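You operate a simulated robot arm through the tools that you are given. There is no shell and no other tool. Be economical: measure what you need, move in short steps, check, and stop when the job is done.

You run a simulated two-armed robot. Do the job below in one go: nothing can be reset, and whatever is moved stays where it is left.

JOB
Pick up the mug from the top of the ware table with one hand, pass it to the other hand and put it in the bottom of the free sink bowl. Set down upright: mug.

Only the result counts: the job must be done as asked and must still hold three seconds after the hand-in. Knocking over, shifting, dropping, spilling or breaking anything else fails it.

ROBOT AND FRAMES
Two 7-joint arms with two-finger parallel grippers on one trunk, on a base that drives. Base frame: it is fixed to the floor where the robot stands at the start and does not move with it; the origin is under the middle of the robot, x ahead of it, y to its left, z up. Readings come in mm, degrees, newtons and seconds.
The left shoulder is at the start at [97, 171, 1202], the right one opposite. With the tool pointing down near the work surface each hand reaches from about 100 to 800 mm from the robot's upright axis, wherever it stands, measured 20 degrees to its own side. Places, roughly: bottom of the free sink bowl [-2100, -3200, 700]. Payload 4.4 kg a hand.
The tool frame of a hand sits at the grasp point between the pads (the TCP): z along the fingers, y along the line on which they close. The tips reach 23 mm beyond it. The gripper opens to 94 mm. The fingers are 38 mm wide and 10 mm thick; the gripper's body (54 by 96 mm) begins 39 mm behind the TCP.
Orientation is that of the tool frame in the base frame, as a unit quaternion [x, y, z, w]. With the fingers straight down and closing along the base's y, the tool's x points along the base's -x, its y along +y and its z along -z.

CONTROLS
- The arms move only by the tool move_arm. It takes "left_plan", "right_plan" or both (then of equal length, played together; a hand with none holds still); each is a list of rows, each an object of numbers (a shift or turn left out is 0, a gripper value left out holds the last): "dx", "dy", "dz": the shift along the tool's x, y, z in mm; "wx", "wy", "wz": the turn, a rotation vector about the tool's x, y, z in degrees; "claw": the finger opening in mm, from 0 to 94. In form: [{"dx": .., "dy": .., "dz": .., "wx": .., "wy": .., "wz": .., "claw": ..}, ...]. A call has 1 to 10 rows; each row shifts and turns the commanded pose from where the row before left it, along the tool's axes as they then stand. Rows are played at 5 a second. More than 50 mm and 8.6 degrees between two rows, or a gripper value outside its range, and nothing of the call is played. Where a pose cannot be reached the arm comes as near as it can. A force on the tool above 40 N (or 10 N above the force at the start of the call, whichever is more), or a blocked arm, ends the call early, and 0.2 s more pass. The fingers move at their own pace (about 72 mm/s each) and stop on an object; they squeeze with about 31 N. The grip force told is the motor's: it shows also when the fingers shut on nothing. Time passes only in rows, and 0.2 s behind the last, so rows that do not move let the fingers close. The reply holds the time, the measured pose of the TCP, the force on the tool along the base axes, the opening and the grip force, in the units named above and with some noise, with the torque about the TCP (base axes, N m) and any sound that the robot's microphone picked up.
- Cameras (640 x 400 px; columns grow to the right, rows downward): "scene" is now at [184.9, 16.9, 1315.6]; the picture's right is [0.25, -0.97, 0.00], its down [-0.81, -0.21, -0.54] and it looks along [0.53, 0.13, -0.84] (base axes); focal length 251 px, centre (320, 200). "left" rides on the left gripper at [86, -16, -74] in its tool frame; the picture's right is [0.18, 0.98, 0.00], its down [-0.58, 0.11, -0.81] and it looks along [-0.79, 0.15, 0.59] (tool axes); focal length 243 px, centre (320, 200). "right" rides on the right gripper at [86, 16, -75] in its tool frame; the picture's right is [-0.18, 0.98, 0.00], its down [-0.58, -0.11, -0.81] and it looks along [-0.79, -0.15, 0.59] (tool axes); focal length 243 px, centre (320, 200). There is no depth. A picture from a camera that has moved, and an enlarged one, comes with that camera's place and axes in the base frame and with its lens.
- get_image(camera): a new picture of that camera. No time passes.
- raise_lower(by): slides the trunk up (or, below 0, down) by that many mm; the arms and the scene camera ride with it, the base frame stays. It gives what a move gives, with no picture.
- base_move(legs): drives the robot by 1 to 6 legs, each [ahead, left, turn to the left] in mm, mm and degrees, along the robot's own axes; the way and the turn of a leg run together, so that a leg with both is an arc; at most 1500 mm and 180 degrees a leg. The arms and the cameras ride along, it lands a little off, and it stops where it bumps. It gives what a move gives.
- aim_head(pan, tilt): turns the head with the scene camera to pan (to the left, within 80 degrees either way) and tilt (down, from -29 to 69), counted from straight ahead of the robot. It gives what a move gives.
- zoom(camera, box): a new picture of the part [left, top, right, bottom] of that camera's present view, enlarged. No time passes.
- finish_job(): hands the job in; it is judged then, once.

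Go step by step. Nothing tells you exact positions but the pictures and the camera data: compare them with the known pose of the tool, close in by small moves and look again before you grip or let go. The budget is 120 turns and 92 pictures, counting those below and the enlarged ones. Unless the task says otherwise, let go and move clear before handing in, and close with one line.

The tools are called after "Request:" by a JSON object that holds its "op" and its "data". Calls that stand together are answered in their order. move_arm: Moves the arms, as the interface text tells. Its arguments: {"type":"object","properties":{"left_plan":{"type":"array"},"right_plan":{"type":"array"}},"required":[]} The other tools are called the same way: raise_lower (by) slides the trunk up or down; base_move (legs) drives the base; aim_head (pan, tilt) turns the head that bears the scene camera; get_image (camera) takes a picture; zoom (camera, box) takes an enlarged picture of a part of a camera's view; finish_job () hands the job in.

At the start:

```text
time: 0.0
left_eef_pos: [571.5, 279.2, 896.3]
left_tool_rot: [0.0, 1.0, -0.001, 0.0]
left_wrist_force: [0.0, 0.5, 0.7]
left_moment: [0.02, -0.01, -0.03]
left_gripper_width: 94.1
left_finger_force: 0.0
right_eef_pos: [353.3, -162.4, 892.3]
right_tool_rot: [0.0, 1.0, 0.0, 0.0]
right_wrist_force: [-0.6, -0.1, 1.0]
right_moment: [-0.02, 0.03, 0.0]
right_gripper_width: 93.9
right_finger_force: 0.1
trunk travel left (down, up): [-214.0, 175.0]
robot x, y, heading: [2.1, -0.9, -0.1]
head pan, tilt: [14.3, 57.1]
```

scene: 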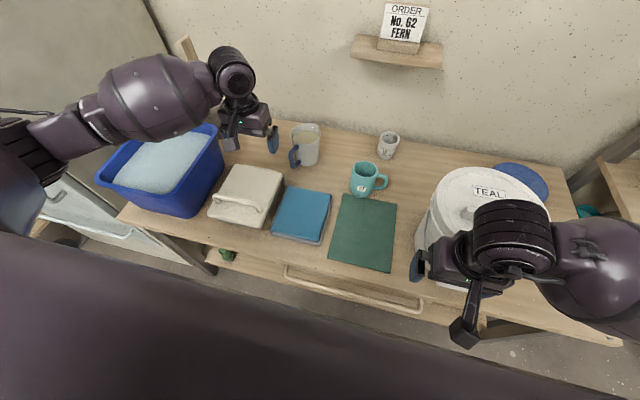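
right: 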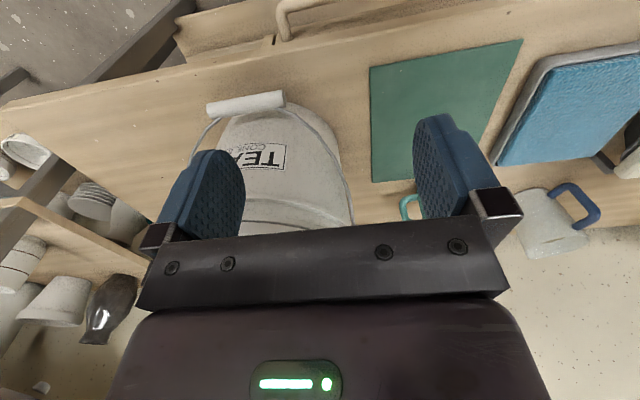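
left: 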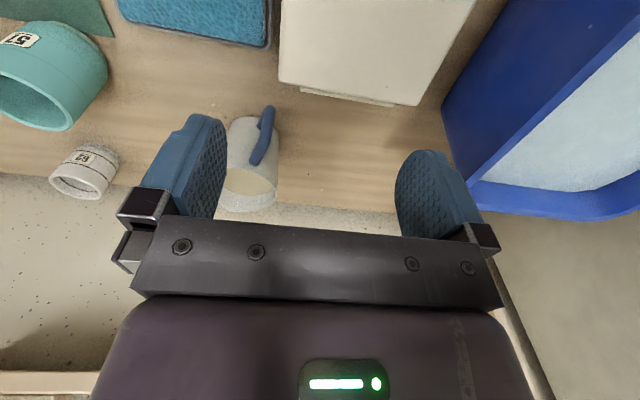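

I see a table with a blue tub, a jug-like cup with a blue handle, a teal mug, a small numbered cup and a tea tub. I'll zoom in to tell which one is the mug and where the surfaces are.

Request:
{"op": "zoom", "data": {"camera": "scene", "box": [270, 100, 430, 200]}}

Request:
{"op": "zoom", "data": {"camera": "left", "box": [0, 0, 320, 220]}}

Request:
{"op": "aim_head", "data": {"pan": -70, "tilt": 25}}

Request:
{"op": "get_image", "data": {"camera": "scene"}}

```text
4.00 times, centred on (350, 150) of scene
camera zoom: at [184.9, 16.9, 1315.6], right [0.25, -0.97, 0.0], down [-0.81, -0.21, -0.54], along [0.53, 0.13, -0.84], focal length 1003 px, centre (200, 400)
```

zoom: 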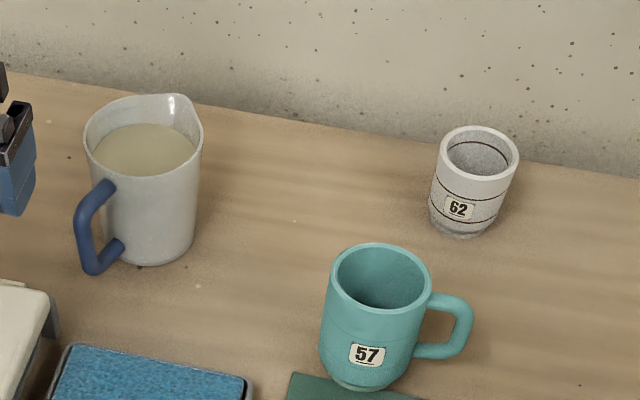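

```text
1.82 times, centred on (160, 110) of left
camera zoom: at [486.2, 264.0, 972.5], right [-0.18, 0.98, 0.0], down [0.58, 0.11, 0.81], along [0.79, 0.15, -0.59], focal length 441 px, centre (611, 364)
```

zoom: 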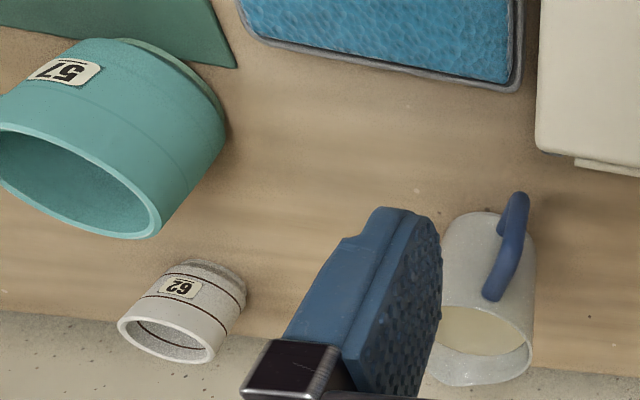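

```text
time: 1.6
left_eef_pos: [571.1, 279.3, 897.7]
left_tool_rot: [0.0, 1.0, 0.0, 0.0]
left_wrist_force: [0.8, 0.1, 0.1]
left_moment: [0.01, 0.0, 0.01]
left_gripper_width: 94.2
left_finger_force: 0.1
right_eef_pos: [354.0, -161.8, 891.8]
right_tool_rot: [0.0, 1.0, 0.0, 0.0]
right_wrist_force: [0.5, -0.2, 0.2]
right_moment: [0.01, 0.01, 0.02]
right_gripper_width: 94.3
right_finger_force: 0.1
trunk travel left (down, up): [-214.0, 175.0]
robot x, y, heading: [1.0, 2.8, -0.2]
head pan, tilt: [-70.0, 25.0]
```

```text
86 pictures are left
camera scene: at [148.7, -86.8, 1362.1], right [-0.94, -0.34, 0.0], down [-0.14, 0.4, -0.91], along [0.31, -0.85, -0.42], focal length 251 px, centre (320, 200)
```

scene: 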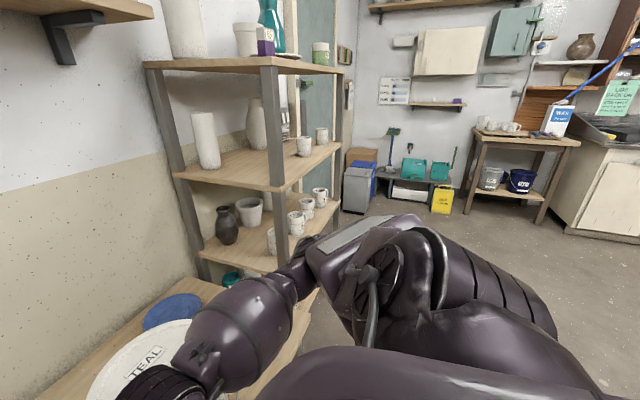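

There are other places with mugs: a shelf and a small table near the counter by the sink. I'll zoom in to read the notes and find out which is the "ware table".

Request:
{"op": "zoom", "data": {"camera": "scene", "box": [440, 60, 640, 185]}}

Request:
{"op": "zoom", "data": {"camera": "scene", "box": [360, 10, 480, 110]}}

Request:
{"op": "zoom", "data": {"camera": "scene", "box": [560, 60, 640, 110]}}

```text
3.20 times, centred on (540, 122) of scene
camera zoom: at [148.7, -86.8, 1362.1], right [-0.94, -0.34, 0.0], down [-0.14, 0.4, -0.91], along [0.31, -0.85, -0.42], focal length 802 px, centre (-384, 448)
```

zoom: 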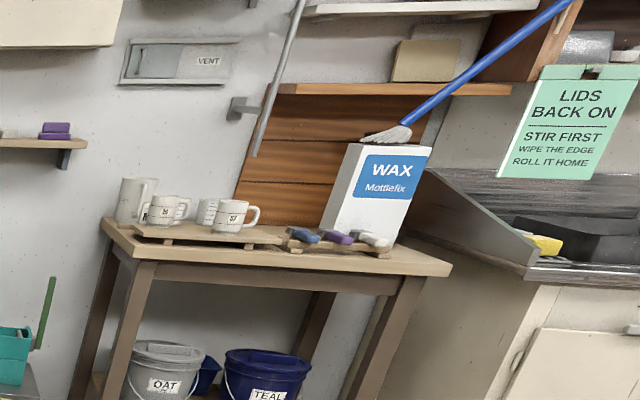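

```text
4.00 times, centred on (420, 60) of scene
camera zoom: at [148.7, -86.8, 1362.1], right [-0.94, -0.34, 0.0], down [-0.14, 0.4, -0.91], along [0.31, -0.85, -0.42], focal length 1003 px, centre (-80, 760)
```

zoom: 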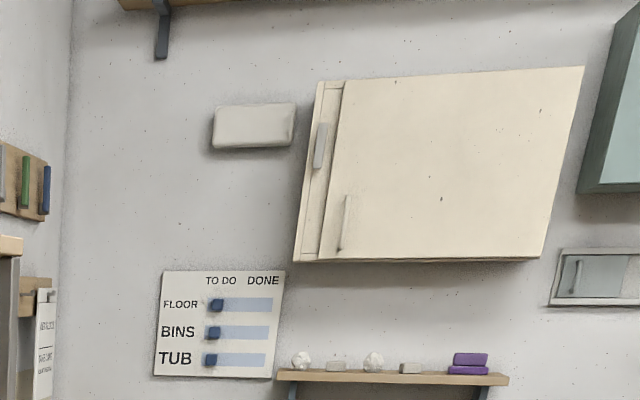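

```text
8.00 times, centred on (600, 85) of scene
camera zoom: at [148.7, -86.8, 1362.1], right [-0.94, -0.34, 0.0], down [-0.14, 0.4, -0.91], along [0.31, -0.85, -0.42], focal length 2006 px, centre (-1920, 1120)
```

zoom: 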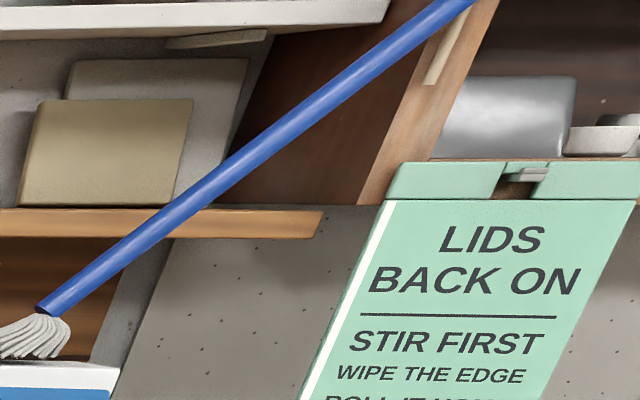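

The wax table by the counter holds several mugs, while the front table has just one handled mug (teal, 57). I'll look the other way before deciding.

Request:
{"op": "aim_head", "data": {"pan": 75, "tilt": 20}}

Request:
{"op": "get_image", "data": {"camera": "scene"}}

Request:
{"op": "aim_head", "data": {"pan": 0, "tilt": 30}}

Request:
{"op": "get_image", "data": {"camera": "scene"}}

```text
time: 3.9
left_eef_pos: [572.3, 281.1, 896.4]
left_tool_rot: [0.0, 1.0, 0.001, 0.0]
left_wrist_force: [-0.2, -0.6, -1.1]
left_moment: [-0.01, -0.05, 0.02]
left_gripper_width: 94.1
left_finger_force: 0.1
right_eef_pos: [352.9, -161.0, 892.5]
right_tool_rot: [0.0, 1.0, 0.0, 0.0]
right_wrist_force: [-0.2, 0.1, -0.1]
right_moment: [-0.02, 0.01, -0.01]
right_gripper_width: 94.2
right_finger_force: 0.1
trunk travel left (down, up): [-214.0, 175.0]
robot x, y, heading: [2.2, -0.1, 0.2]
head pan, tilt: [75.0, 20.0]
```

```text
82 pictures are left
camera scene: at [141.3, 89.6, 1370.2], right [0.97, -0.26, 0.0], down [-0.09, -0.33, -0.94], along [0.24, 0.91, -0.34], focal length 251 px, centre (320, 200)
```

scene: 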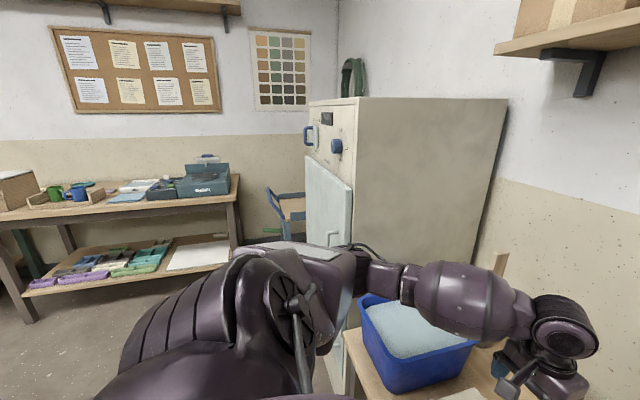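

```text
time: 5.3
left_eef_pos: [570.6, 279.2, 897.0]
left_tool_rot: [0.0, 1.0, 0.0, 0.0]
left_wrist_force: [0.5, 0.1, 0.1]
left_moment: [0.03, 0.0, -0.02]
left_gripper_width: 93.9
left_finger_force: 0.1
right_eef_pos: [354.1, -160.8, 893.4]
right_tool_rot: [-0.001, 1.0, 0.0, 0.0]
right_wrist_force: [0.2, 0.4, 0.3]
right_moment: [-0.02, 0.01, 0.02]
right_gripper_width: 93.9
right_finger_force: 0.1
trunk travel left (down, up): [-214.0, 175.0]
robot x, y, heading: [0.9, 4.4, -0.1]
head pan, tilt: [0.0, 30.0]
```

```text
81 pictures are left
camera scene: at [207.6, -0.2, 1354.2], right [0.0, -1.0, 0.0], down [-0.5, 0.0, -0.87], along [0.87, 0.0, -0.5], focal length 251 px, centre (320, 200)
```

scene: 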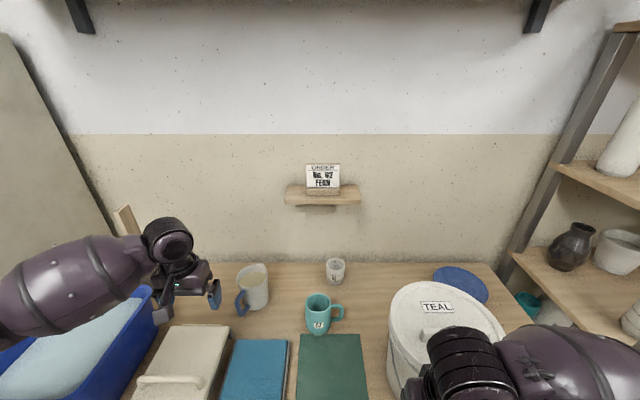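

Before committing I want to see the rest of the room: I'll back off from the table and turn right to view the area behind.

Request:
{"op": "base_move", "data": {"legs": [[-500, 0, 0], [0, 0, -110]]}}

Request:
{"op": "aim_head", "data": {"pan": 0, "tilt": 20}}

Request:
{"op": "get_image", "data": {"camera": "scene"}}

Request:
{"op": "aim_head", "data": {"pan": -75, "tilt": 20}}

Request:
{"op": "get_image", "data": {"camera": "scene"}}

```text
time: 10.9
left_eef_pos: [56.5, -338.4, 895.6]
left_tool_rot: [0.461, 0.887, 0.001, 0.0]
left_wrist_force: [-1.0, 0.4, -0.5]
left_moment: [-0.02, -0.02, 0.01]
left_gripper_width: 94.1
left_finger_force: 0.0
right_eef_pos: [-429.2, -413.3, 891.8]
right_tool_rot: [0.461, 0.888, 0.0, 0.001]
right_wrist_force: [0.1, 0.3, -0.3]
right_moment: [-0.02, 0.03, 0.01]
right_gripper_width: 94.1
right_finger_force: 0.1
trunk travel left (down, up): [-214.0, 175.0]
robot x, y, heading: [-499.4, -23.4, -54.7]
head pan, tilt: [0.0, 30.0]
stopped in leg 2: the robot was blocked; the commanded pose is now the measured one
```

```text
time: 11.6
left_eef_pos: [58.3, -336.9, 896.7]
left_tool_rot: [0.461, 0.888, 0.001, 0.001]
left_wrist_force: [-0.5, -0.6, 0.3]
left_moment: [-0.01, 0.0, 0.0]
left_gripper_width: 94.2
left_finger_force: 0.1
right_eef_pos: [-428.8, -413.4, 893.1]
right_tool_rot: [0.46, 0.888, 0.0, 0.001]
right_wrist_force: [0.0, -0.2, 0.9]
right_moment: [-0.02, -0.03, 0.01]
right_gripper_width: 93.9
right_finger_force: 0.0
trunk travel left (down, up): [-214.0, 175.0]
robot x, y, heading: [-503.2, -27.6, -54.9]
head pan, tilt: [0.0, 20.0]
```

```text
80 pictures are left
camera scene: at [-379.8, -203.2, 1370.1], right [-0.82, -0.57, 0.0], down [-0.2, 0.28, -0.94], along [0.54, -0.77, -0.34], focal length 251 px, centre (320, 200)
```

scene: 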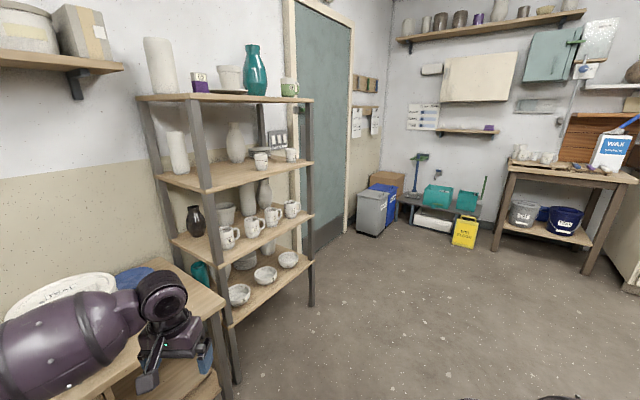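

```text
time: 13.1
left_eef_pos: [57.7, -337.5, 897.2]
left_tool_rot: [0.46, 0.888, 0.001, 0.0]
left_wrist_force: [-0.3, -0.7, 0.8]
left_moment: [-0.01, -0.01, -0.01]
left_gripper_width: 94.1
left_finger_force: 0.1
right_eef_pos: [-429.2, -412.7, 892.5]
right_tool_rot: [0.462, 0.887, 0.0, 0.001]
right_wrist_force: [-0.3, -0.3, 0.3]
right_moment: [0.03, 0.0, -0.01]
right_gripper_width: 93.9
right_finger_force: 0.0
trunk travel left (down, up): [-214.0, 175.0]
robot x, y, heading: [-502.4, -29.4, -55.1]
head pan, tilt: [-75.0, 20.0]
```

```text
79 pictures are left
camera scene: at [-492.9, -198.0, 1370.2], right [-0.77, 0.64, 0.0], down [0.22, 0.26, -0.94], along [-0.6, -0.72, -0.34], focal length 251 px, centre (320, 200)
```

scene: 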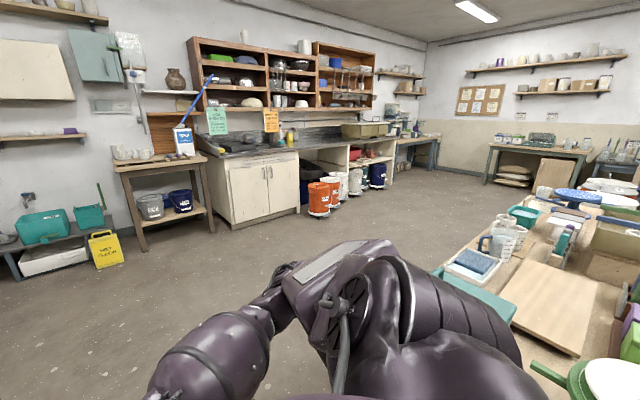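

The turn was blocked, so I must see what touched before moving on. I'll look at the left arm's side near the bucket and at the opposite side.

Request:
{"op": "aim_head", "data": {"pan": 20, "tilt": 45}}

Request:
{"op": "get_image", "data": {"camera": "scene"}}

Request:
{"op": "get_image", "data": {"camera": "left"}}

Request:
{"op": "aim_head", "data": {"pan": -80, "tilt": 60}}

Request:
{"op": "get_image", "data": {"camera": "scene"}}

```text
time: 14.8
left_eef_pos: [58.2, -336.6, 896.8]
left_tool_rot: [0.46, 0.888, 0.001, 0.0]
left_wrist_force: [-0.4, -0.3, -0.3]
left_moment: [0.0, -0.03, 0.01]
left_gripper_width: 94.0
left_finger_force: 0.1
right_eef_pos: [-429.0, -412.5, 892.9]
right_tool_rot: [0.461, 0.887, 0.001, 0.002]
right_wrist_force: [0.0, 0.2, -0.5]
right_moment: [0.0, 0.0, -0.01]
right_gripper_width: 94.0
right_finger_force: 0.1
trunk travel left (down, up): [-214.0, 175.0]
robot x, y, heading: [-500.0, -27.8, -55.2]
head pan, tilt: [20.0, 45.0]
```

```text
78 pictures are left
camera scene: at [-366.6, -173.3, 1331.6], right [-0.57, -0.82, 0.0], down [-0.58, 0.41, -0.71], along [0.58, -0.41, -0.71], focal length 251 px, centre (320, 200)
```

scene: 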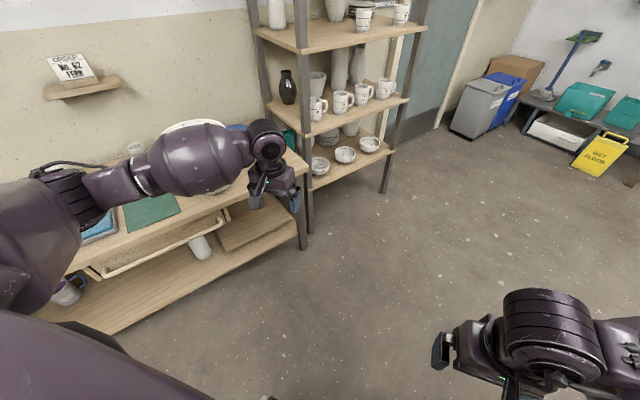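

```text
77 pictures are left
camera left: at [-4.2, -274.7, 972.1], right [0.7, 0.72, 0.0], down [0.42, -0.41, 0.81], along [0.58, -0.56, -0.59], focal length 243 px, centre (320, 200)
```

left: 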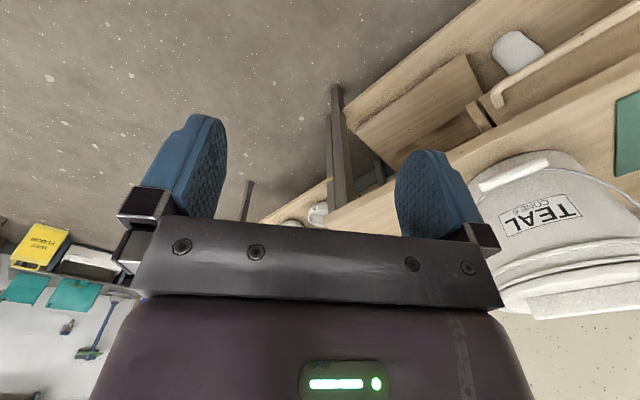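

```text
time: 16.5
left_eef_pos: [56.4, -336.5, 897.1]
left_tool_rot: [0.46, 0.888, 0.002, 0.0]
left_wrist_force: [-0.3, -0.3, -0.3]
left_moment: [-0.03, 0.01, -0.03]
left_gripper_width: 94.1
left_finger_force: 0.0
right_eef_pos: [-429.4, -411.7, 891.9]
right_tool_rot: [0.461, 0.887, 0.001, 0.001]
right_wrist_force: [-0.4, 1.0, -0.9]
right_moment: [0.02, 0.01, 0.01]
right_gripper_width: 93.8
right_finger_force: 0.2
trunk travel left (down, up): [-214.0, 175.0]
robot x, y, heading: [-499.0, -31.1, -55.1]
head pan, tilt: [-80.0, 60.0]
```

```text
76 pictures are left
camera scene: at [-480.2, -173.8, 1312.1], right [-0.71, 0.71, 0.0], down [0.61, 0.61, -0.5], along [-0.35, -0.35, -0.87], focal length 251 px, centre (320, 200)
```

scene: 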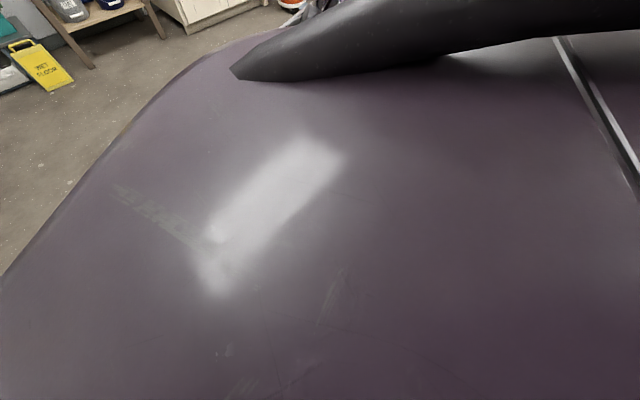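

The left arm is clear; probably the base's rear met the island table behind me. I'll zoom in on the island and far tables to settle which is the ware table.

Request:
{"op": "aim_head", "data": {"pan": -80, "tilt": 15}}

Request:
{"op": "zoom", "data": {"camera": "scene", "box": [380, 200, 640, 400]}}

Request:
{"op": "zoom", "data": {"camera": "scene", "box": [340, 110, 640, 230]}}

Request:
{"op": "zoom", "data": {"camera": "scene", "box": [70, 90, 330, 240]}}

```text
time: 17.6
left_eef_pos: [57.1, -338.1, 896.1]
left_tool_rot: [0.46, 0.888, 0.001, 0.0]
left_wrist_force: [0.3, 0.9, -0.2]
left_moment: [0.0, 0.01, -0.03]
left_gripper_width: 93.9
left_finger_force: 0.1
right_eef_pos: [-428.9, -413.1, 892.9]
right_tool_rot: [0.46, 0.888, 0.0, 0.001]
right_wrist_force: [1.0, 0.6, -0.7]
right_moment: [0.0, -0.04, -0.01]
right_gripper_width: 94.3
right_finger_force: 0.0
trunk travel left (down, up): [-214.0, 175.0]
robot x, y, heading: [-506.2, -26.5, -55.3]
head pan, tilt: [-80.0, 15.0]
```

```text
2.00 times, centred on (510, 300) of scene
camera zoom: at [-499.2, -192.7, 1378.3], right [-0.71, 0.71, 0.0], down [0.18, 0.18, -0.97], along [-0.68, -0.68, -0.26], focal length 501 px, centre (-60, 0)
```

zoom: 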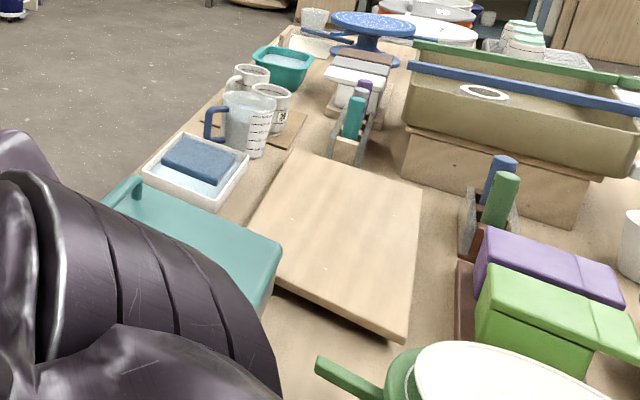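

```text
2.13 times, centred on (490, 170) of scene
camera zoom: at [-499.2, -192.7, 1378.3], right [-0.71, 0.71, 0.0], down [0.18, 0.18, -0.97], along [-0.68, -0.68, -0.26], focal length 535 px, centre (-43, 264)
```

zoom: 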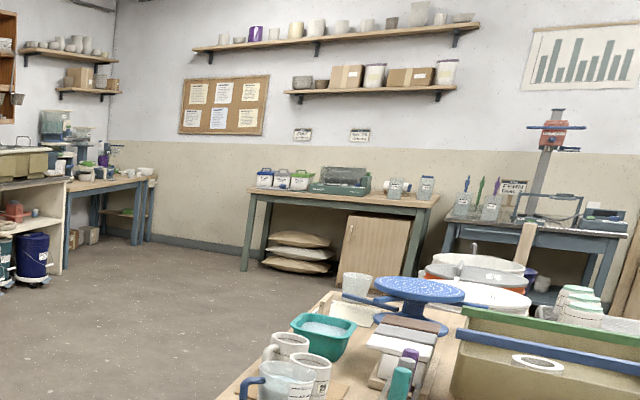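

```text
2.46 times, centred on (200, 165) of scene
camera zoom: at [-499.2, -192.7, 1378.3], right [-0.71, 0.71, 0.0], down [0.18, 0.18, -0.97], along [-0.68, -0.68, -0.26], focal length 617 px, centre (615, 286)
```

zoom: 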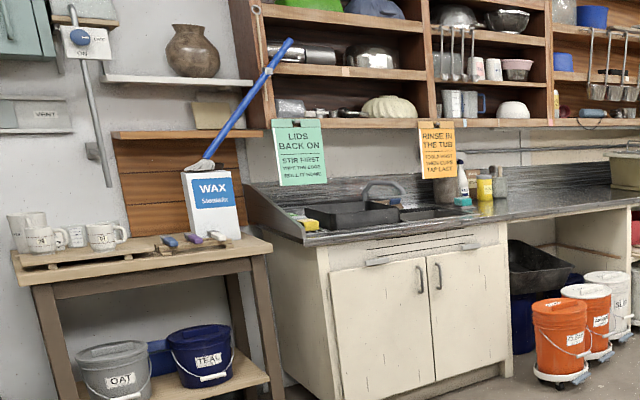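

I take the front table, with its single mug (teal, 57), to be the ware table; the sink is at the counter past the wax table. I'll turn back to face the table and look before driving in.

Request:
{"op": "base_move", "data": {"legs": [[0, 0, 55.2]]}}

Request:
{"op": "aim_head", "data": {"pan": 0, "tilt": 30}}

Request:
{"op": "get_image", "data": {"camera": "scene"}}

```text
time: 20.5
left_eef_pos: [69.0, 255.5, 897.0]
left_tool_rot: [-0.005, 1.0, 0.0, -0.001]
left_wrist_force: [-0.3, -0.3, -0.3]
left_moment: [-0.02, 0.01, 0.02]
left_gripper_width: 94.3
left_finger_force: 0.1
right_eef_pos: [-146.1, -188.2, 892.9]
right_tool_rot: [-0.003, 1.0, 0.001, 0.001]
right_wrist_force: [-0.7, -0.9, 0.0]
right_moment: [0.0, 0.04, 0.0]
right_gripper_width: 93.8
right_finger_force: 0.0
trunk travel left (down, up): [-214.0, 175.0]
robot x, y, heading: [-499.3, -29.3, 0.5]
head pan, tilt: [-80.0, 15.0]
```

```text
time: 22.0
left_eef_pos: [68.2, 254.3, 896.6]
left_tool_rot: [-0.005, 1.0, 0.001, -0.001]
left_wrist_force: [-0.1, 0.0, 0.2]
left_moment: [-0.01, 0.02, 0.04]
left_gripper_width: 93.9
left_finger_force: 0.1
right_eef_pos: [-146.9, -188.3, 891.9]
right_tool_rot: [-0.004, 1.0, 0.001, 0.0]
right_wrist_force: [0.5, 0.2, -0.8]
right_moment: [-0.01, -0.03, -0.03]
right_gripper_width: 94.0
right_finger_force: 0.0
trunk travel left (down, up): [-214.0, 175.0]
robot x, y, heading: [-501.7, -28.8, 0.5]
head pan, tilt: [0.0, 30.0]
```

```text
72 pictures are left
camera scene: at [-292.8, -29.3, 1354.2], right [0.01, -1.0, 0.0], down [-0.5, 0.0, -0.87], along [0.87, 0.01, -0.5], focal length 251 px, centre (320, 200)
```

scene: 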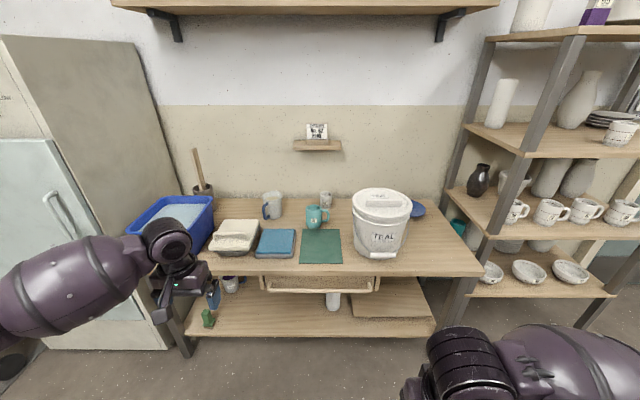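

Clear view of the whole table. I'll enlarge the mug and bucket for triangulation against the first view.

Request:
{"op": "zoom", "data": {"camera": "scene", "box": [240, 180, 440, 305]}}

```text
3.20 times, centred on (340, 242) of scene
camera zoom: at [-292.8, -29.3, 1354.2], right [0.01, -1.0, 0.0], down [-0.5, 0.0, -0.87], along [0.87, 0.01, -0.5], focal length 802 px, centre (256, 64)
```

zoom: 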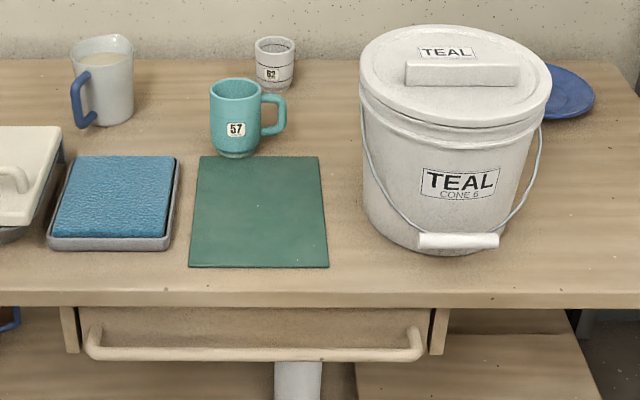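

Mug is at roughly (632, 3), base z≈686, ~70 mm wide, 96 mm high, handle toward -y; the bucket sits right of it. Plan: the right hand takes the handle (fingers closing along x, tilted outward), then the left takes the body from above; first I pose the hands here in free space.

Request:
{"op": "move_arm", "data": {"right_plan": [{"wz": -8.5}, {"wz": -8.5}, {"wz": -8.5}, {"wz": -8.5}, {"wz": -8.5}, {"wz": -8.5}, {"wz": -8.5}, {"wz": -8.5}, {"wz": -8.5}, {"wz": -8.5}], "left_plan": [{"dz": -40}, {"dz": -40}, {"dz": -40}, {"dx": 40}, {"dx": 40}, {"dx": 40}, {"dx": 40}, {}, {}, {}]}}

```text
time: 24.2
left_eef_pos: [-89.2, 252.5, 1016.8]
left_tool_rot: [-0.006, 1.0, 0.001, -0.001]
left_wrist_force: [0.1, 0.9, 0.2]
left_moment: [0.02, -0.01, -0.03]
left_gripper_width: 94.2
left_finger_force: 0.1
right_eef_pos: [-145.4, -187.9, 891.1]
right_tool_rot: [-0.679, 0.734, 0.001, 0.001]
right_wrist_force: [0.2, -0.1, 0.2]
right_moment: [0.0, 0.03, -0.03]
right_gripper_width: 94.1
right_finger_force: 0.0
trunk travel left (down, up): [-214.0, 175.0]
robot x, y, heading: [-500.6, -32.2, 0.7]
head pan, tilt: [0.0, 30.0]
```

The reorientation works. I'll finish the yaw, add a 20° outward tilt and raise the right hand for clearance over the bucket.

Request:
{"op": "move_arm", "data": {"right_plan": [{"wz": -7, "dz": -40}, {"wz": -7, "dz": -40}, {"dz": -40, "wy": -7}, {"wy": -7}, {"wy": -6}, {}]}}

Request:
{"op": "base_move", "data": {"legs": [[0, 150, 0], [350, 0, 0]]}}

Request:
{"op": "aim_head", "data": {"pan": -10, "tilt": 45}}

Request:
{"op": "get_image", "data": {"camera": "scene"}}

Request:
{"op": "get_image", "data": {"camera": "right"}}

```text
time: 25.6
left_eef_pos: [-88.8, 253.6, 1015.3]
left_tool_rot: [-0.004, 1.0, 0.001, -0.001]
left_wrist_force: [0.6, 0.2, 1.1]
left_moment: [0.01, -0.01, -0.02]
left_gripper_width: 93.7
left_finger_force: 0.1
right_eef_pos: [-154.1, -125.4, 933.8]
right_tool_rot: [0.727, -0.657, -0.149, -0.131]
right_wrist_force: [-0.5, 0.6, 0.3]
right_moment: [0.03, 0.04, 0.02]
right_gripper_width: 93.9
right_finger_force: 0.1
right hand out of reach, approached as far as the arm can: row 1, 2, 3
trunk travel left (down, up): [-214.0, 175.0]
robot x, y, heading: [-502.3, -29.7, 0.4]
head pan, tilt: [0.0, 30.0]
```

```text
time: 29.4
left_eef_pos: [254.6, 404.7, 1015.7]
left_tool_rot: [-0.006, 1.0, 0.002, 0.0]
left_wrist_force: [-0.1, -0.4, -0.1]
left_moment: [0.03, 0.02, 0.03]
left_gripper_width: 93.9
left_finger_force: 0.0
right_eef_pos: [192.3, 26.1, 933.4]
right_tool_rot: [0.727, -0.656, -0.151, -0.131]
right_wrist_force: [0.6, 0.3, 0.5]
right_moment: [0.03, 0.0, 0.01]
right_gripper_width: 94.2
right_finger_force: 0.2
trunk travel left (down, up): [-214.0, 175.0]
robot x, y, heading: [-156.7, 126.8, 0.6]
head pan, tilt: [0.0, 30.0]
```

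```text
time: 30.2
left_eef_pos: [254.9, 404.6, 1017.4]
left_tool_rot: [-0.006, 1.0, 0.001, -0.001]
left_wrist_force: [0.4, 0.0, -0.6]
left_moment: [0.02, 0.03, -0.01]
left_gripper_width: 94.0
left_finger_force: 0.1
right_eef_pos: [191.1, 27.0, 933.0]
right_tool_rot: [0.727, -0.657, -0.15, -0.131]
right_wrist_force: [0.1, -0.5, 0.1]
right_moment: [0.0, 0.02, -0.01]
right_gripper_width: 94.1
right_finger_force: 0.1
trunk travel left (down, up): [-214.0, 175.0]
robot x, y, heading: [-154.3, 121.8, 0.6]
head pan, tilt: [-10.0, 45.0]
```

```text
70 pictures are left
camera scene: at [42.1, 108.5, 1331.6], right [-0.16, -0.99, 0.0], down [-0.7, 0.12, -0.71], along [0.7, -0.12, -0.71], focal length 251 px, centre (320, 200)
```

scene: 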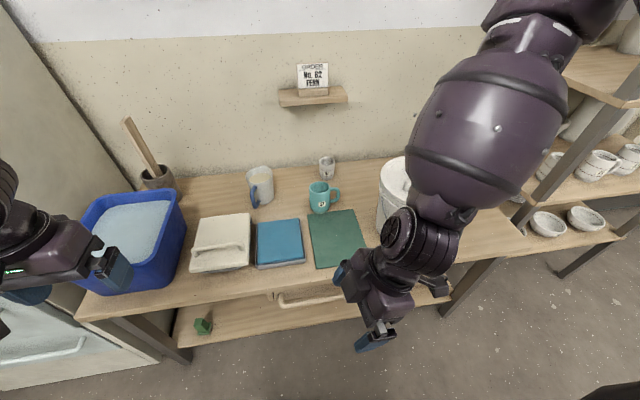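

```text
69 pictures are left
camera right: at [186.7, -84.6, 968.0], right [-0.99, 0.07, 0.08], down [0.09, 0.23, 0.97], along [0.05, 0.97, -0.24], focal length 243 px, centre (320, 200)
```

right: 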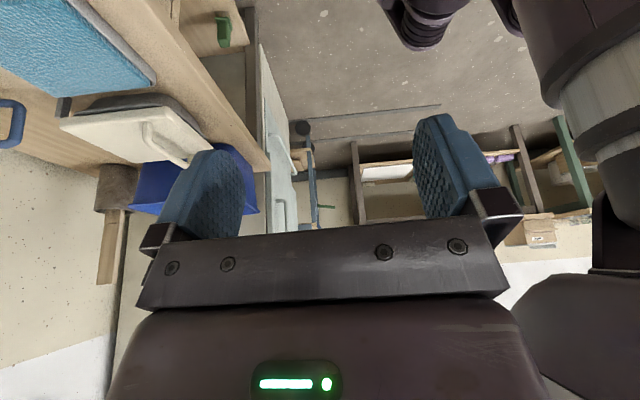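

The right arm gets contorted in that pose, so I'll swap roles: the left hand picks the mug from above (closing about 50° off the handle), and the right then takes the handle. I'll first bring the right hand back to a natural, parked pose and turn the left.

Request:
{"op": "move_arm", "data": {"right_plan": [{"wy": 7}, {"wy": 7}, {"wy": 6}, {"wz": 8}, {"wz": 8}, {"wz": 8}, {"wz": 8}, {"wz": 8}, {"wz": 8}, {"wz": 6}], "left_plan": [{"wz": -8}, {"wz": -8}, {"wz": -8}, {"wz": -8}, {"wz": -8}, {"wz": -8}, {"wz": -4}, {}, {}, {}]}}

Request:
{"op": "get_image", "data": {"camera": "scene"}}

```text
time: 32.4
left_eef_pos: [255.0, 404.8, 1016.3]
left_tool_rot: [-0.444, 0.896, 0.002, 0.0]
left_wrist_force: [-0.5, -0.3, 0.9]
left_moment: [0.01, 0.03, 0.02]
left_gripper_width: 94.0
left_finger_force: 0.1
right_eef_pos: [192.0, 25.1, 932.5]
right_tool_rot: [-0.357, 0.934, 0.025, 0.004]
right_wrist_force: [0.6, -0.8, 0.7]
right_moment: [0.01, -0.01, -0.01]
right_gripper_width: 94.2
right_finger_force: 0.0
trunk travel left (down, up): [-214.0, 175.0]
robot x, y, heading: [-153.0, 123.2, 0.3]
head pan, tilt: [-10.0, 45.0]
```

```text
68 pictures are left
camera scene: at [42.3, 108.0, 1331.5], right [-0.17, -0.99, 0.0], down [-0.7, 0.12, -0.71], along [0.7, -0.12, -0.71], focal length 251 px, centre (320, 200)
```

scene: 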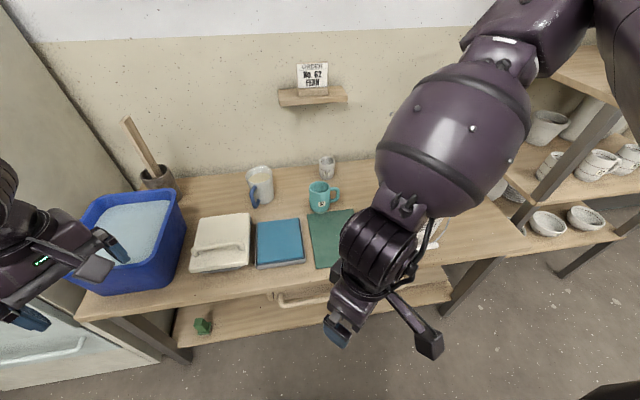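

The right elbow still juts forward over the bucket, so I'll pull the right hand back toward the right and near the body.

Request:
{"op": "move_arm", "data": {"right_plan": [{"dx": 38, "dy": -25}, {"dx": 38, "dy": -25}, {"dx": 38, "dy": -25}, {"dx": 38, "dy": -25}, {"dx": 38, "dy": -24, "dz": 20}, {"wz": 8, "dz": 20}, {"wz": 8, "dz": 20}, {"wz": 8}]}}

Request:
{"op": "get_image", "data": {"camera": "scene"}}

```text
time: 34.2
left_eef_pos: [254.3, 403.2, 1015.8]
left_tool_rot: [-0.444, 0.896, 0.002, 0.0]
left_wrist_force: [-0.2, -0.4, -2.1]
left_moment: [0.02, 0.01, -0.02]
left_gripper_width: 94.2
left_finger_force: 0.0
right_eef_pos: [183.1, 7.5, 887.6]
right_tool_rot: [-0.155, 0.988, 0.025, -0.002]
right_wrist_force: [-0.2, 0.2, -0.5]
right_moment: [0.0, 0.01, -0.04]
right_gripper_width: 94.0
right_finger_force: 0.0
right hand out of reach, approached as far as the arm can: row 1, 2, 3, 4, 5
trunk travel left (down, up): [-214.0, 175.0]
robot x, y, heading: [-155.8, 123.4, 0.8]
head pan, tilt: [-10.0, 45.0]
```

```text
67 pictures are left
camera scene: at [42.4, 107.8, 1331.5], right [-0.17, -0.99, 0.0], down [-0.7, 0.12, -0.71], along [0.7, -0.12, -0.71], focal length 251 px, centre (320, 200)
```

scene: 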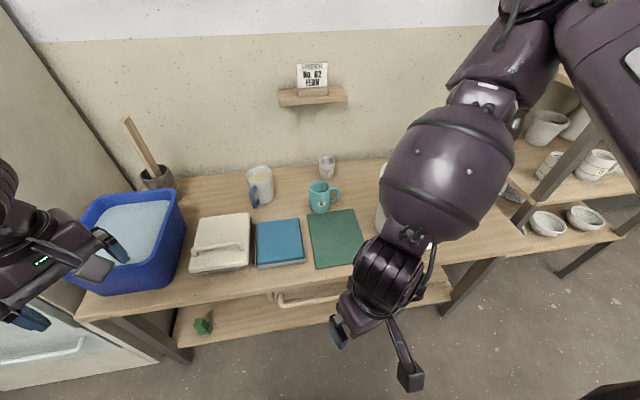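

The right hand is at a reach limit when drawn closer. I'll move it straight sideways toward its starting place and finish the yaw back instead.

Request:
{"op": "move_arm", "data": {"right_plan": [{"wz": 8}, {"wz": 8}, {"dy": -40}, {"dy": -40}, {"dy": -40}, {}]}}

Request:
{"op": "get_image", "data": {"camera": "scene"}}

```text
time: 35.6
left_eef_pos: [255.5, 406.8, 1014.9]
left_tool_rot: [-0.444, 0.896, 0.001, -0.001]
left_wrist_force: [0.7, -0.2, -0.4]
left_moment: [-0.02, 0.04, 0.01]
left_gripper_width: 94.1
left_finger_force: 0.1
right_eef_pos: [187.3, -110.1, 880.6]
right_tool_rot: [-0.017, 1.0, 0.025, -0.006]
right_wrist_force: [0.9, 0.9, 0.4]
right_moment: [-0.03, 0.0, -0.02]
right_gripper_width: 93.9
right_finger_force: 0.1
trunk travel left (down, up): [-214.0, 175.0]
robot x, y, heading: [-155.6, 122.4, 0.3]
head pan, tilt: [-10.0, 45.0]
```

```text
66 pictures are left
camera scene: at [42.7, 110.8, 1331.4], right [-0.16, -0.99, 0.0], down [-0.7, 0.11, -0.71], along [0.7, -0.12, -0.71], focal length 251 px, centre (320, 200)
```

scene: 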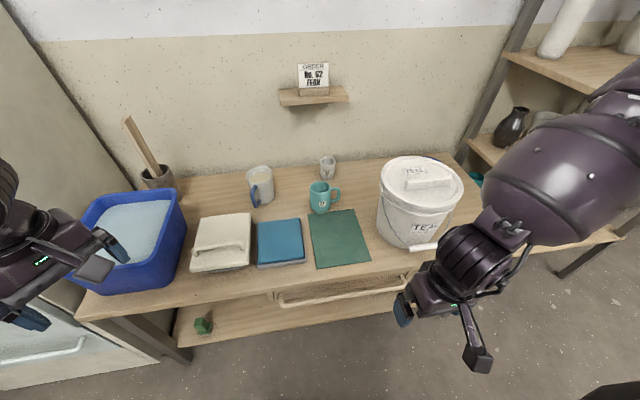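

Bucket is undisturbed. Now I drive to about the initial station (slightly left), keeping the right arm where it was safe before, and yaw the left hand a little more.

Request:
{"op": "base_move", "data": {"legs": [[145, -62, 0]]}}

Request:
{"op": "move_arm", "data": {"left_plan": [{"wz": -6}, {"wz": -6}]}}

Request:
{"op": "aim_head", "data": {"pan": 0, "tilt": 45}}

Request:
{"op": "get_image", "data": {"camera": "scene"}}

Request:
{"op": "get_image", "data": {"camera": "left"}}

```text
time: 37.0
left_eef_pos: [399.3, 344.1, 1015.9]
left_tool_rot: [-0.444, 0.896, 0.001, 0.0]
left_wrist_force: [0.7, -0.9, 0.4]
left_moment: [-0.04, 0.01, 0.0]
left_gripper_width: 93.9
left_finger_force: 0.1
right_eef_pos: [332.4, -172.5, 880.4]
right_tool_rot: [-0.018, 0.999, 0.025, -0.006]
right_wrist_force: [-0.4, 0.1, 0.1]
right_moment: [0.04, 0.03, 0.02]
right_gripper_width: 93.7
right_finger_force: 0.0
trunk travel left (down, up): [-214.0, 175.0]
robot x, y, heading: [-14.3, 62.2, 0.6]
head pan, tilt: [-10.0, 45.0]
```

```text
time: 37.6
left_eef_pos: [398.9, 345.7, 1015.8]
left_tool_rot: [-0.536, 0.844, 0.001, 0.0]
left_wrist_force: [0.1, 0.6, 0.3]
left_moment: [-0.03, 0.01, -0.01]
left_gripper_width: 94.1
left_finger_force: 0.0
right_eef_pos: [330.4, -171.6, 880.5]
right_tool_rot: [-0.017, 1.0, 0.025, -0.006]
right_wrist_force: [-0.7, -0.8, 0.6]
right_moment: [-0.01, -0.01, -0.03]
right_gripper_width: 93.9
right_finger_force: 0.0
trunk travel left (down, up): [-214.0, 175.0]
robot x, y, heading: [-13.3, 64.3, 0.3]
head pan, tilt: [-10.0, 45.0]
```

```text
time: 38.3
left_eef_pos: [398.0, 343.9, 1016.1]
left_tool_rot: [-0.535, 0.845, 0.002, 0.0]
left_wrist_force: [0.3, 0.1, -0.9]
left_moment: [0.0, 0.02, -0.02]
left_gripper_width: 93.9
left_finger_force: 0.0
right_eef_pos: [330.8, -171.4, 881.2]
right_tool_rot: [-0.017, 1.0, 0.025, -0.005]
right_wrist_force: [-0.7, 0.8, -0.3]
right_moment: [0.01, -0.03, 0.01]
right_gripper_width: 93.9
right_finger_force: 0.1
trunk travel left (down, up): [-214.0, 175.0]
robot x, y, heading: [-13.7, 60.0, 0.7]
head pan, tilt: [0.0, 45.0]
```

```text
65 pictures are left
camera scene: at [186.9, 62.8, 1331.6], right [0.01, -1.0, 0.0], down [-0.71, -0.01, -0.71], along [0.71, 0.01, -0.71], focal length 251 px, centre (320, 200)
```

scene: 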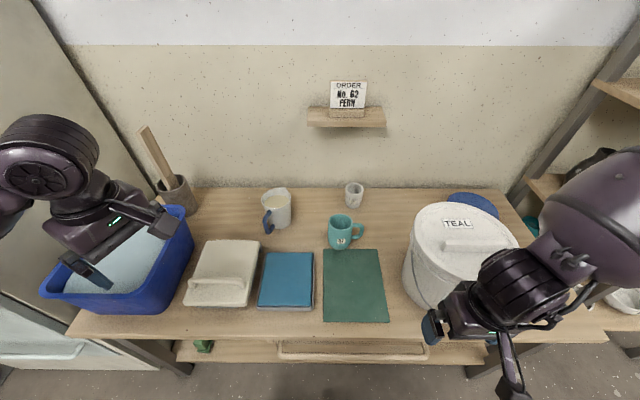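

```text
64 pictures are left
camera left: at [377.9, 260.4, 1091.7], right [-0.97, 0.25, 0.0], down [0.15, 0.57, 0.81], along [0.2, 0.78, -0.59], focal length 243 px, centre (320, 200)
```

left: 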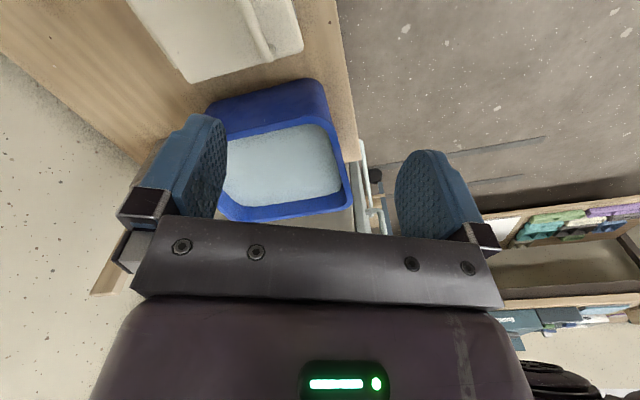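

Moving the left hand at height toward the mug.

Request:
{"op": "move_arm", "data": {"left_plan": [{"dx": 23.6, "dy": -39}, {"dx": 23.6, "dy": -39}, {"dx": 23.6, "dy": -39}, {"dx": 23.6, "dy": -39}, {"dx": 23.6, "dy": -39}, {"dx": 23.6, "dy": -39}, {"dx": 23.6, "dy": -39}, {"dx": 23.6, "dy": -39}, {}]}}

Request:
{"op": "get_image", "data": {"camera": "scene"}}

Request:
{"op": "get_image", "data": {"camera": "left"}}

```text
time: 40.3
left_eef_pos: [600.0, 41.1, 1014.5]
left_tool_rot: [-0.535, 0.845, 0.001, 0.001]
left_wrist_force: [1.2, 0.2, 0.1]
left_moment: [-0.01, 0.0, 0.04]
left_gripper_width: 94.0
left_finger_force: 0.0
right_eef_pos: [332.3, -171.4, 880.3]
right_tool_rot: [-0.017, 1.0, 0.025, -0.006]
right_wrist_force: [1.3, 1.4, 0.1]
right_moment: [-0.01, 0.0, -0.01]
right_gripper_width: 94.1
right_finger_force: 0.0
trunk travel left (down, up): [-214.0, 175.0]
robot x, y, heading: [-8.8, 59.8, 0.4]
head pan, tilt: [0.0, 45.0]
```

```text
63 pictures are left
camera scene: at [186.7, 63.5, 1331.6], right [0.01, -1.0, 0.0], down [-0.71, -0.01, -0.71], along [0.71, 0.01, -0.71], focal length 251 px, centre (320, 200)
```

scene: 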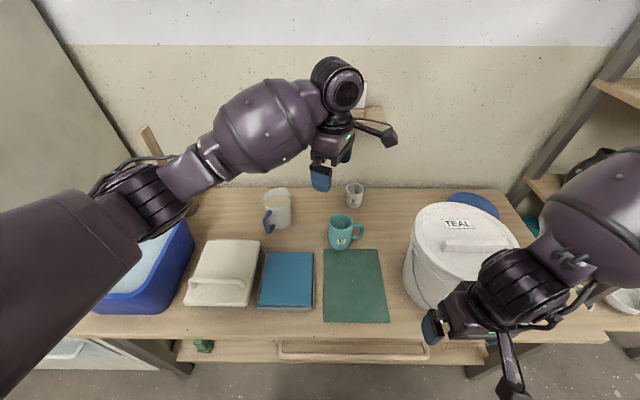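

```text
62 pictures are left
camera left: at [579.1, -42.7, 1090.9], right [-0.97, 0.25, 0.0], down [0.15, 0.57, 0.81], along [0.2, 0.78, -0.59], focal length 243 px, centre (320, 200)
```

left: 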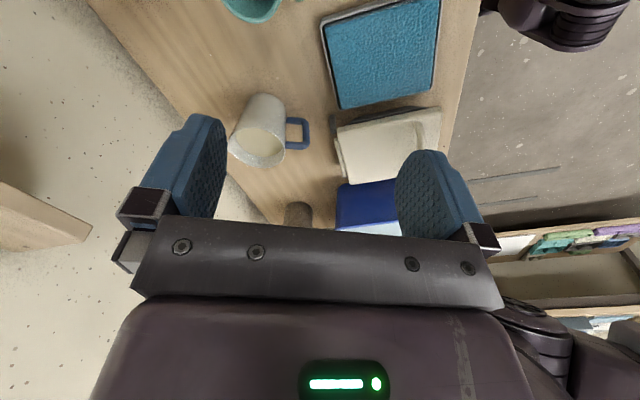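

I'll enlarge the mug in both views to triangulate its place accurately.

Request:
{"op": "zoom", "data": {"camera": "scene", "box": [300, 180, 400, 260]}}

Request:
{"op": "zoom", "data": {"camera": "left", "box": [180, 0, 340, 100]}}

```text
5.00 times, centred on (350, 220) of scene
camera zoom: at [186.7, 63.5, 1331.6], right [0.01, -1.0, 0.0], down [-0.71, -0.01, -0.71], along [0.71, 0.01, -0.71], focal length 1254 px, centre (170, 100)
```

zoom: 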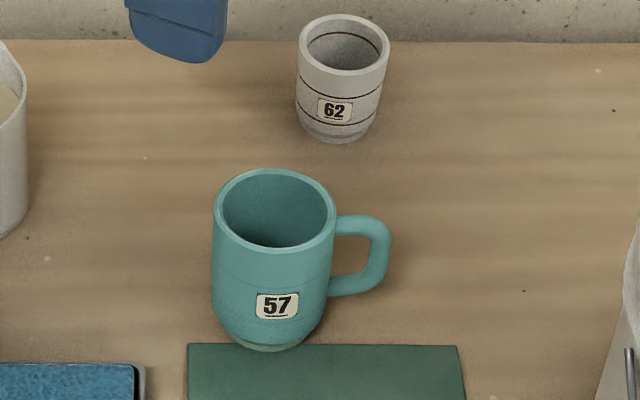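

```text
4.00 times, centred on (260, 50) of left
camera zoom: at [579.1, -42.7, 1090.9], right [-0.97, 0.25, 0.0], down [0.15, 0.57, 0.81], along [0.2, 0.78, -0.59], focal length 970 px, centre (560, 800)
```

zoom: 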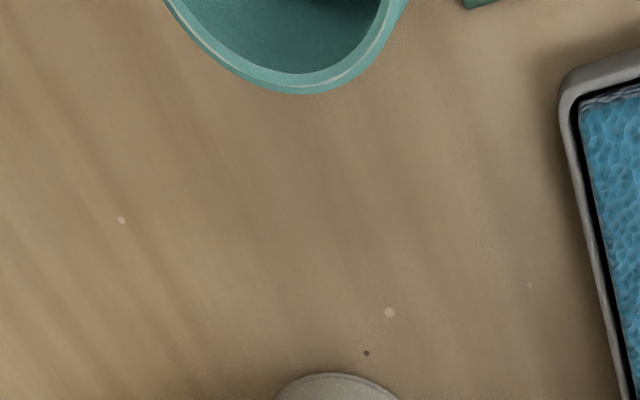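

Triangulation suggests the mug at about (661, 5), rim z≈763. I'll move above it and partway down, then look again.

Request:
{"op": "move_arm", "data": {"left_plan": [{"dx": 3, "dy": -32}, {"dx": 3, "dy": -32}, {"dz": 48}, {"dz": 48}, {"dz": 48}, {}]}}

Request:
{"op": "get_image", "data": {"camera": "left"}}

Request:
{"op": "zoom", "data": {"camera": "scene", "box": [280, 130, 420, 260]}}

```text
time: 41.7
left_eef_pos: [655.1, 6.8, 870.3]
left_tool_rot: [-0.535, 0.845, 0.001, 0.0]
left_wrist_force: [0.4, -0.3, 0.1]
left_moment: [0.03, -0.05, -0.01]
left_gripper_width: 93.7
left_finger_force: 0.0
right_eef_pos: [330.4, -171.9, 880.1]
right_tool_rot: [-0.017, 1.0, 0.025, -0.004]
right_wrist_force: [-0.6, 0.2, -0.4]
right_moment: [0.0, 0.0, -0.01]
right_gripper_width: 94.1
right_finger_force: 0.1
trunk travel left (down, up): [-214.0, 175.0]
robot x, y, heading: [-12.7, 58.4, 0.6]
head pan, tilt: [0.0, 45.0]
```

```text
59 pictures are left
camera left: at [634.8, -77.2, 947.3], right [-0.97, 0.25, 0.0], down [0.15, 0.57, 0.81], along [0.2, 0.78, -0.59], focal length 243 px, centre (320, 200)
```

left: 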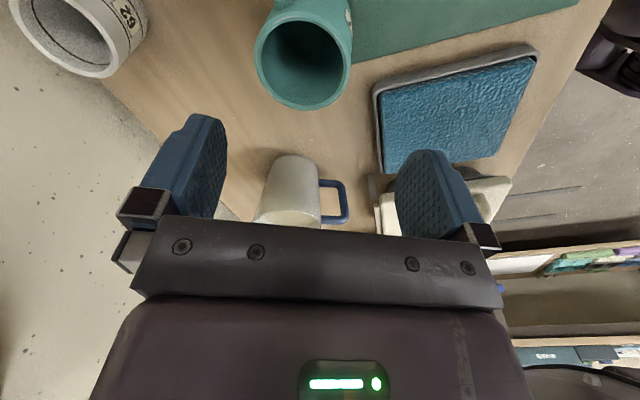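

```text
3.08 times, centred on (350, 195) of scene
camera zoom: at [186.5, 62.9, 1331.8], right [0.01, -1.0, 0.0], down [-0.71, -0.01, -0.71], along [0.71, 0.01, -0.71], focal length 771 px, centre (228, 215)
```

zoom: 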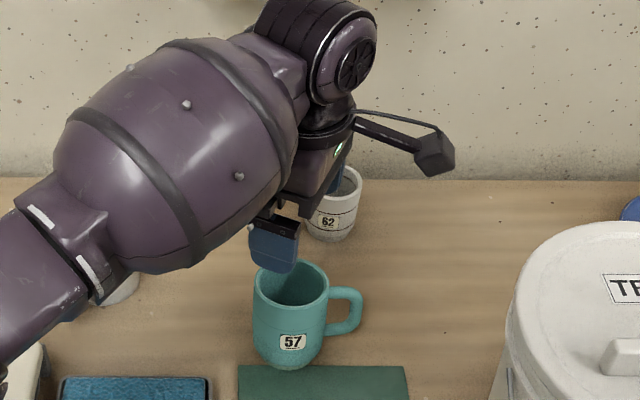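

Both views agree: mug axis ≈ (666, 4), rim z≈760. Centring and lowering until the tips are just above the rim.

Request:
{"op": "move_arm", "data": {"left_plan": [{"dx": -2, "dy": -11.2}, {"dz": 40}, {"dz": 35}, {}]}}

Request:
{"op": "get_image", "data": {"camera": "left"}}

Request:
{"op": "zoom", "data": {"camera": "scene", "box": [280, 150, 420, 260]}}

```text
time: 42.7
left_eef_pos: [664.2, 4.7, 798.2]
left_tool_rot: [-0.535, 0.845, 0.001, 0.0]
left_wrist_force: [0.3, -0.1, 0.4]
left_moment: [0.0, 0.01, 0.02]
left_gripper_width: 94.2
left_finger_force: 0.1
right_eef_pos: [331.3, -172.2, 880.9]
right_tool_rot: [-0.017, 1.0, 0.025, -0.006]
right_wrist_force: [-0.2, -1.0, -0.7]
right_moment: [0.02, -0.04, -0.02]
right_gripper_width: 94.1
right_finger_force: 0.0
trunk travel left (down, up): [-214.0, 175.0]
robot x, y, heading: [-9.0, 57.7, 0.7]
head pan, tilt: [0.0, 45.0]
```

```text
57 pictures are left
camera left: at [643.9, -79.3, 872.9], right [-0.97, 0.25, 0.0], down [0.15, 0.57, 0.81], along [0.2, 0.78, -0.59], focal length 243 px, centre (320, 200)
```

left: 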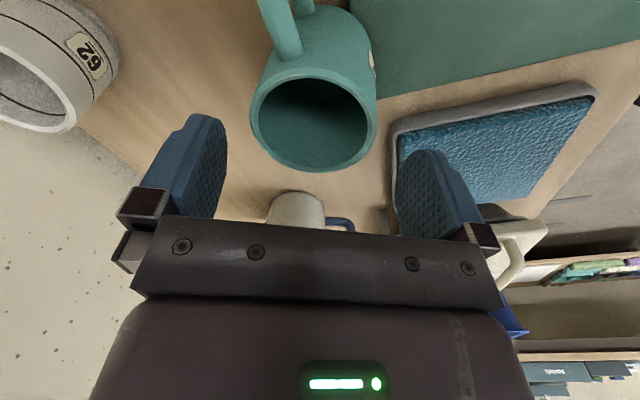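

```text
3.64 times, centred on (350, 205) of scene
camera zoom: at [186.7, 62.9, 1331.7], right [0.01, -1.0, 0.0], down [-0.71, -0.01, -0.71], along [0.71, 0.01, -0.71], focal length 912 px, centre (211, 182)
```

zoom: 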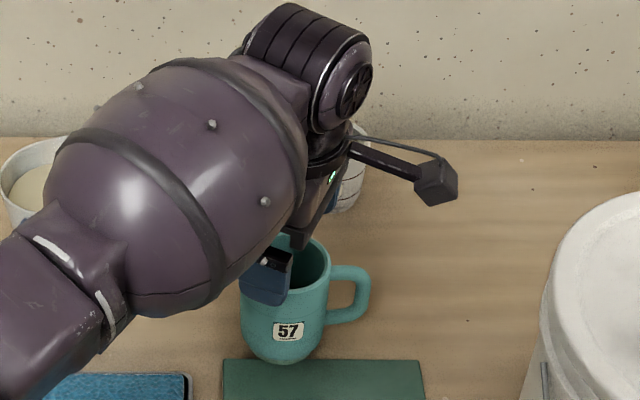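

Alignment confirmed, mug axis (668, 2.5), rim z≈756, handle clear of the pads. Lowering to grip depth and closing.

Request:
{"op": "move_arm", "data": {"left_plan": [{"dy": -4}, {"dz": 33}, {"dz": 31}, {}]}}

Request:
{"op": "get_image", "data": {"camera": "left"}}

```text
time: 43.7
left_eef_pos: [669.2, 3.8, 732.0]
left_tool_rot: [-0.535, 0.845, 0.001, 0.001]
left_wrist_force: [0.4, 0.0, 0.3]
left_moment: [0.0, -0.02, -0.01]
left_gripper_width: 93.9
left_finger_force: 0.0
right_eef_pos: [331.2, -171.1, 880.6]
right_tool_rot: [-0.017, 1.0, 0.025, -0.006]
right_wrist_force: [-0.1, 0.0, -0.5]
right_moment: [0.0, 0.02, 0.03]
right_gripper_width: 93.8
right_finger_force: 0.2
trunk travel left (down, up): [-214.0, 175.0]
robot x, y, heading: [-10.0, 59.9, 0.5]
head pan, tilt: [0.0, 45.0]
```

```text
55 pictures are left
camera left: at [649.4, -80.6, 807.8], right [-0.97, 0.25, 0.0], down [0.15, 0.57, 0.81], along [0.2, 0.78, -0.59], focal length 243 px, centre (320, 200)
```

left: 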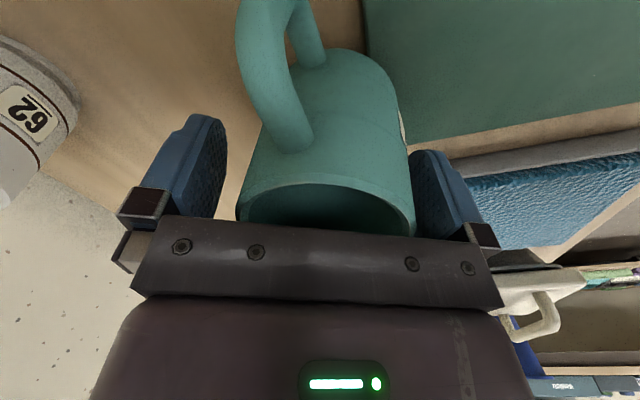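

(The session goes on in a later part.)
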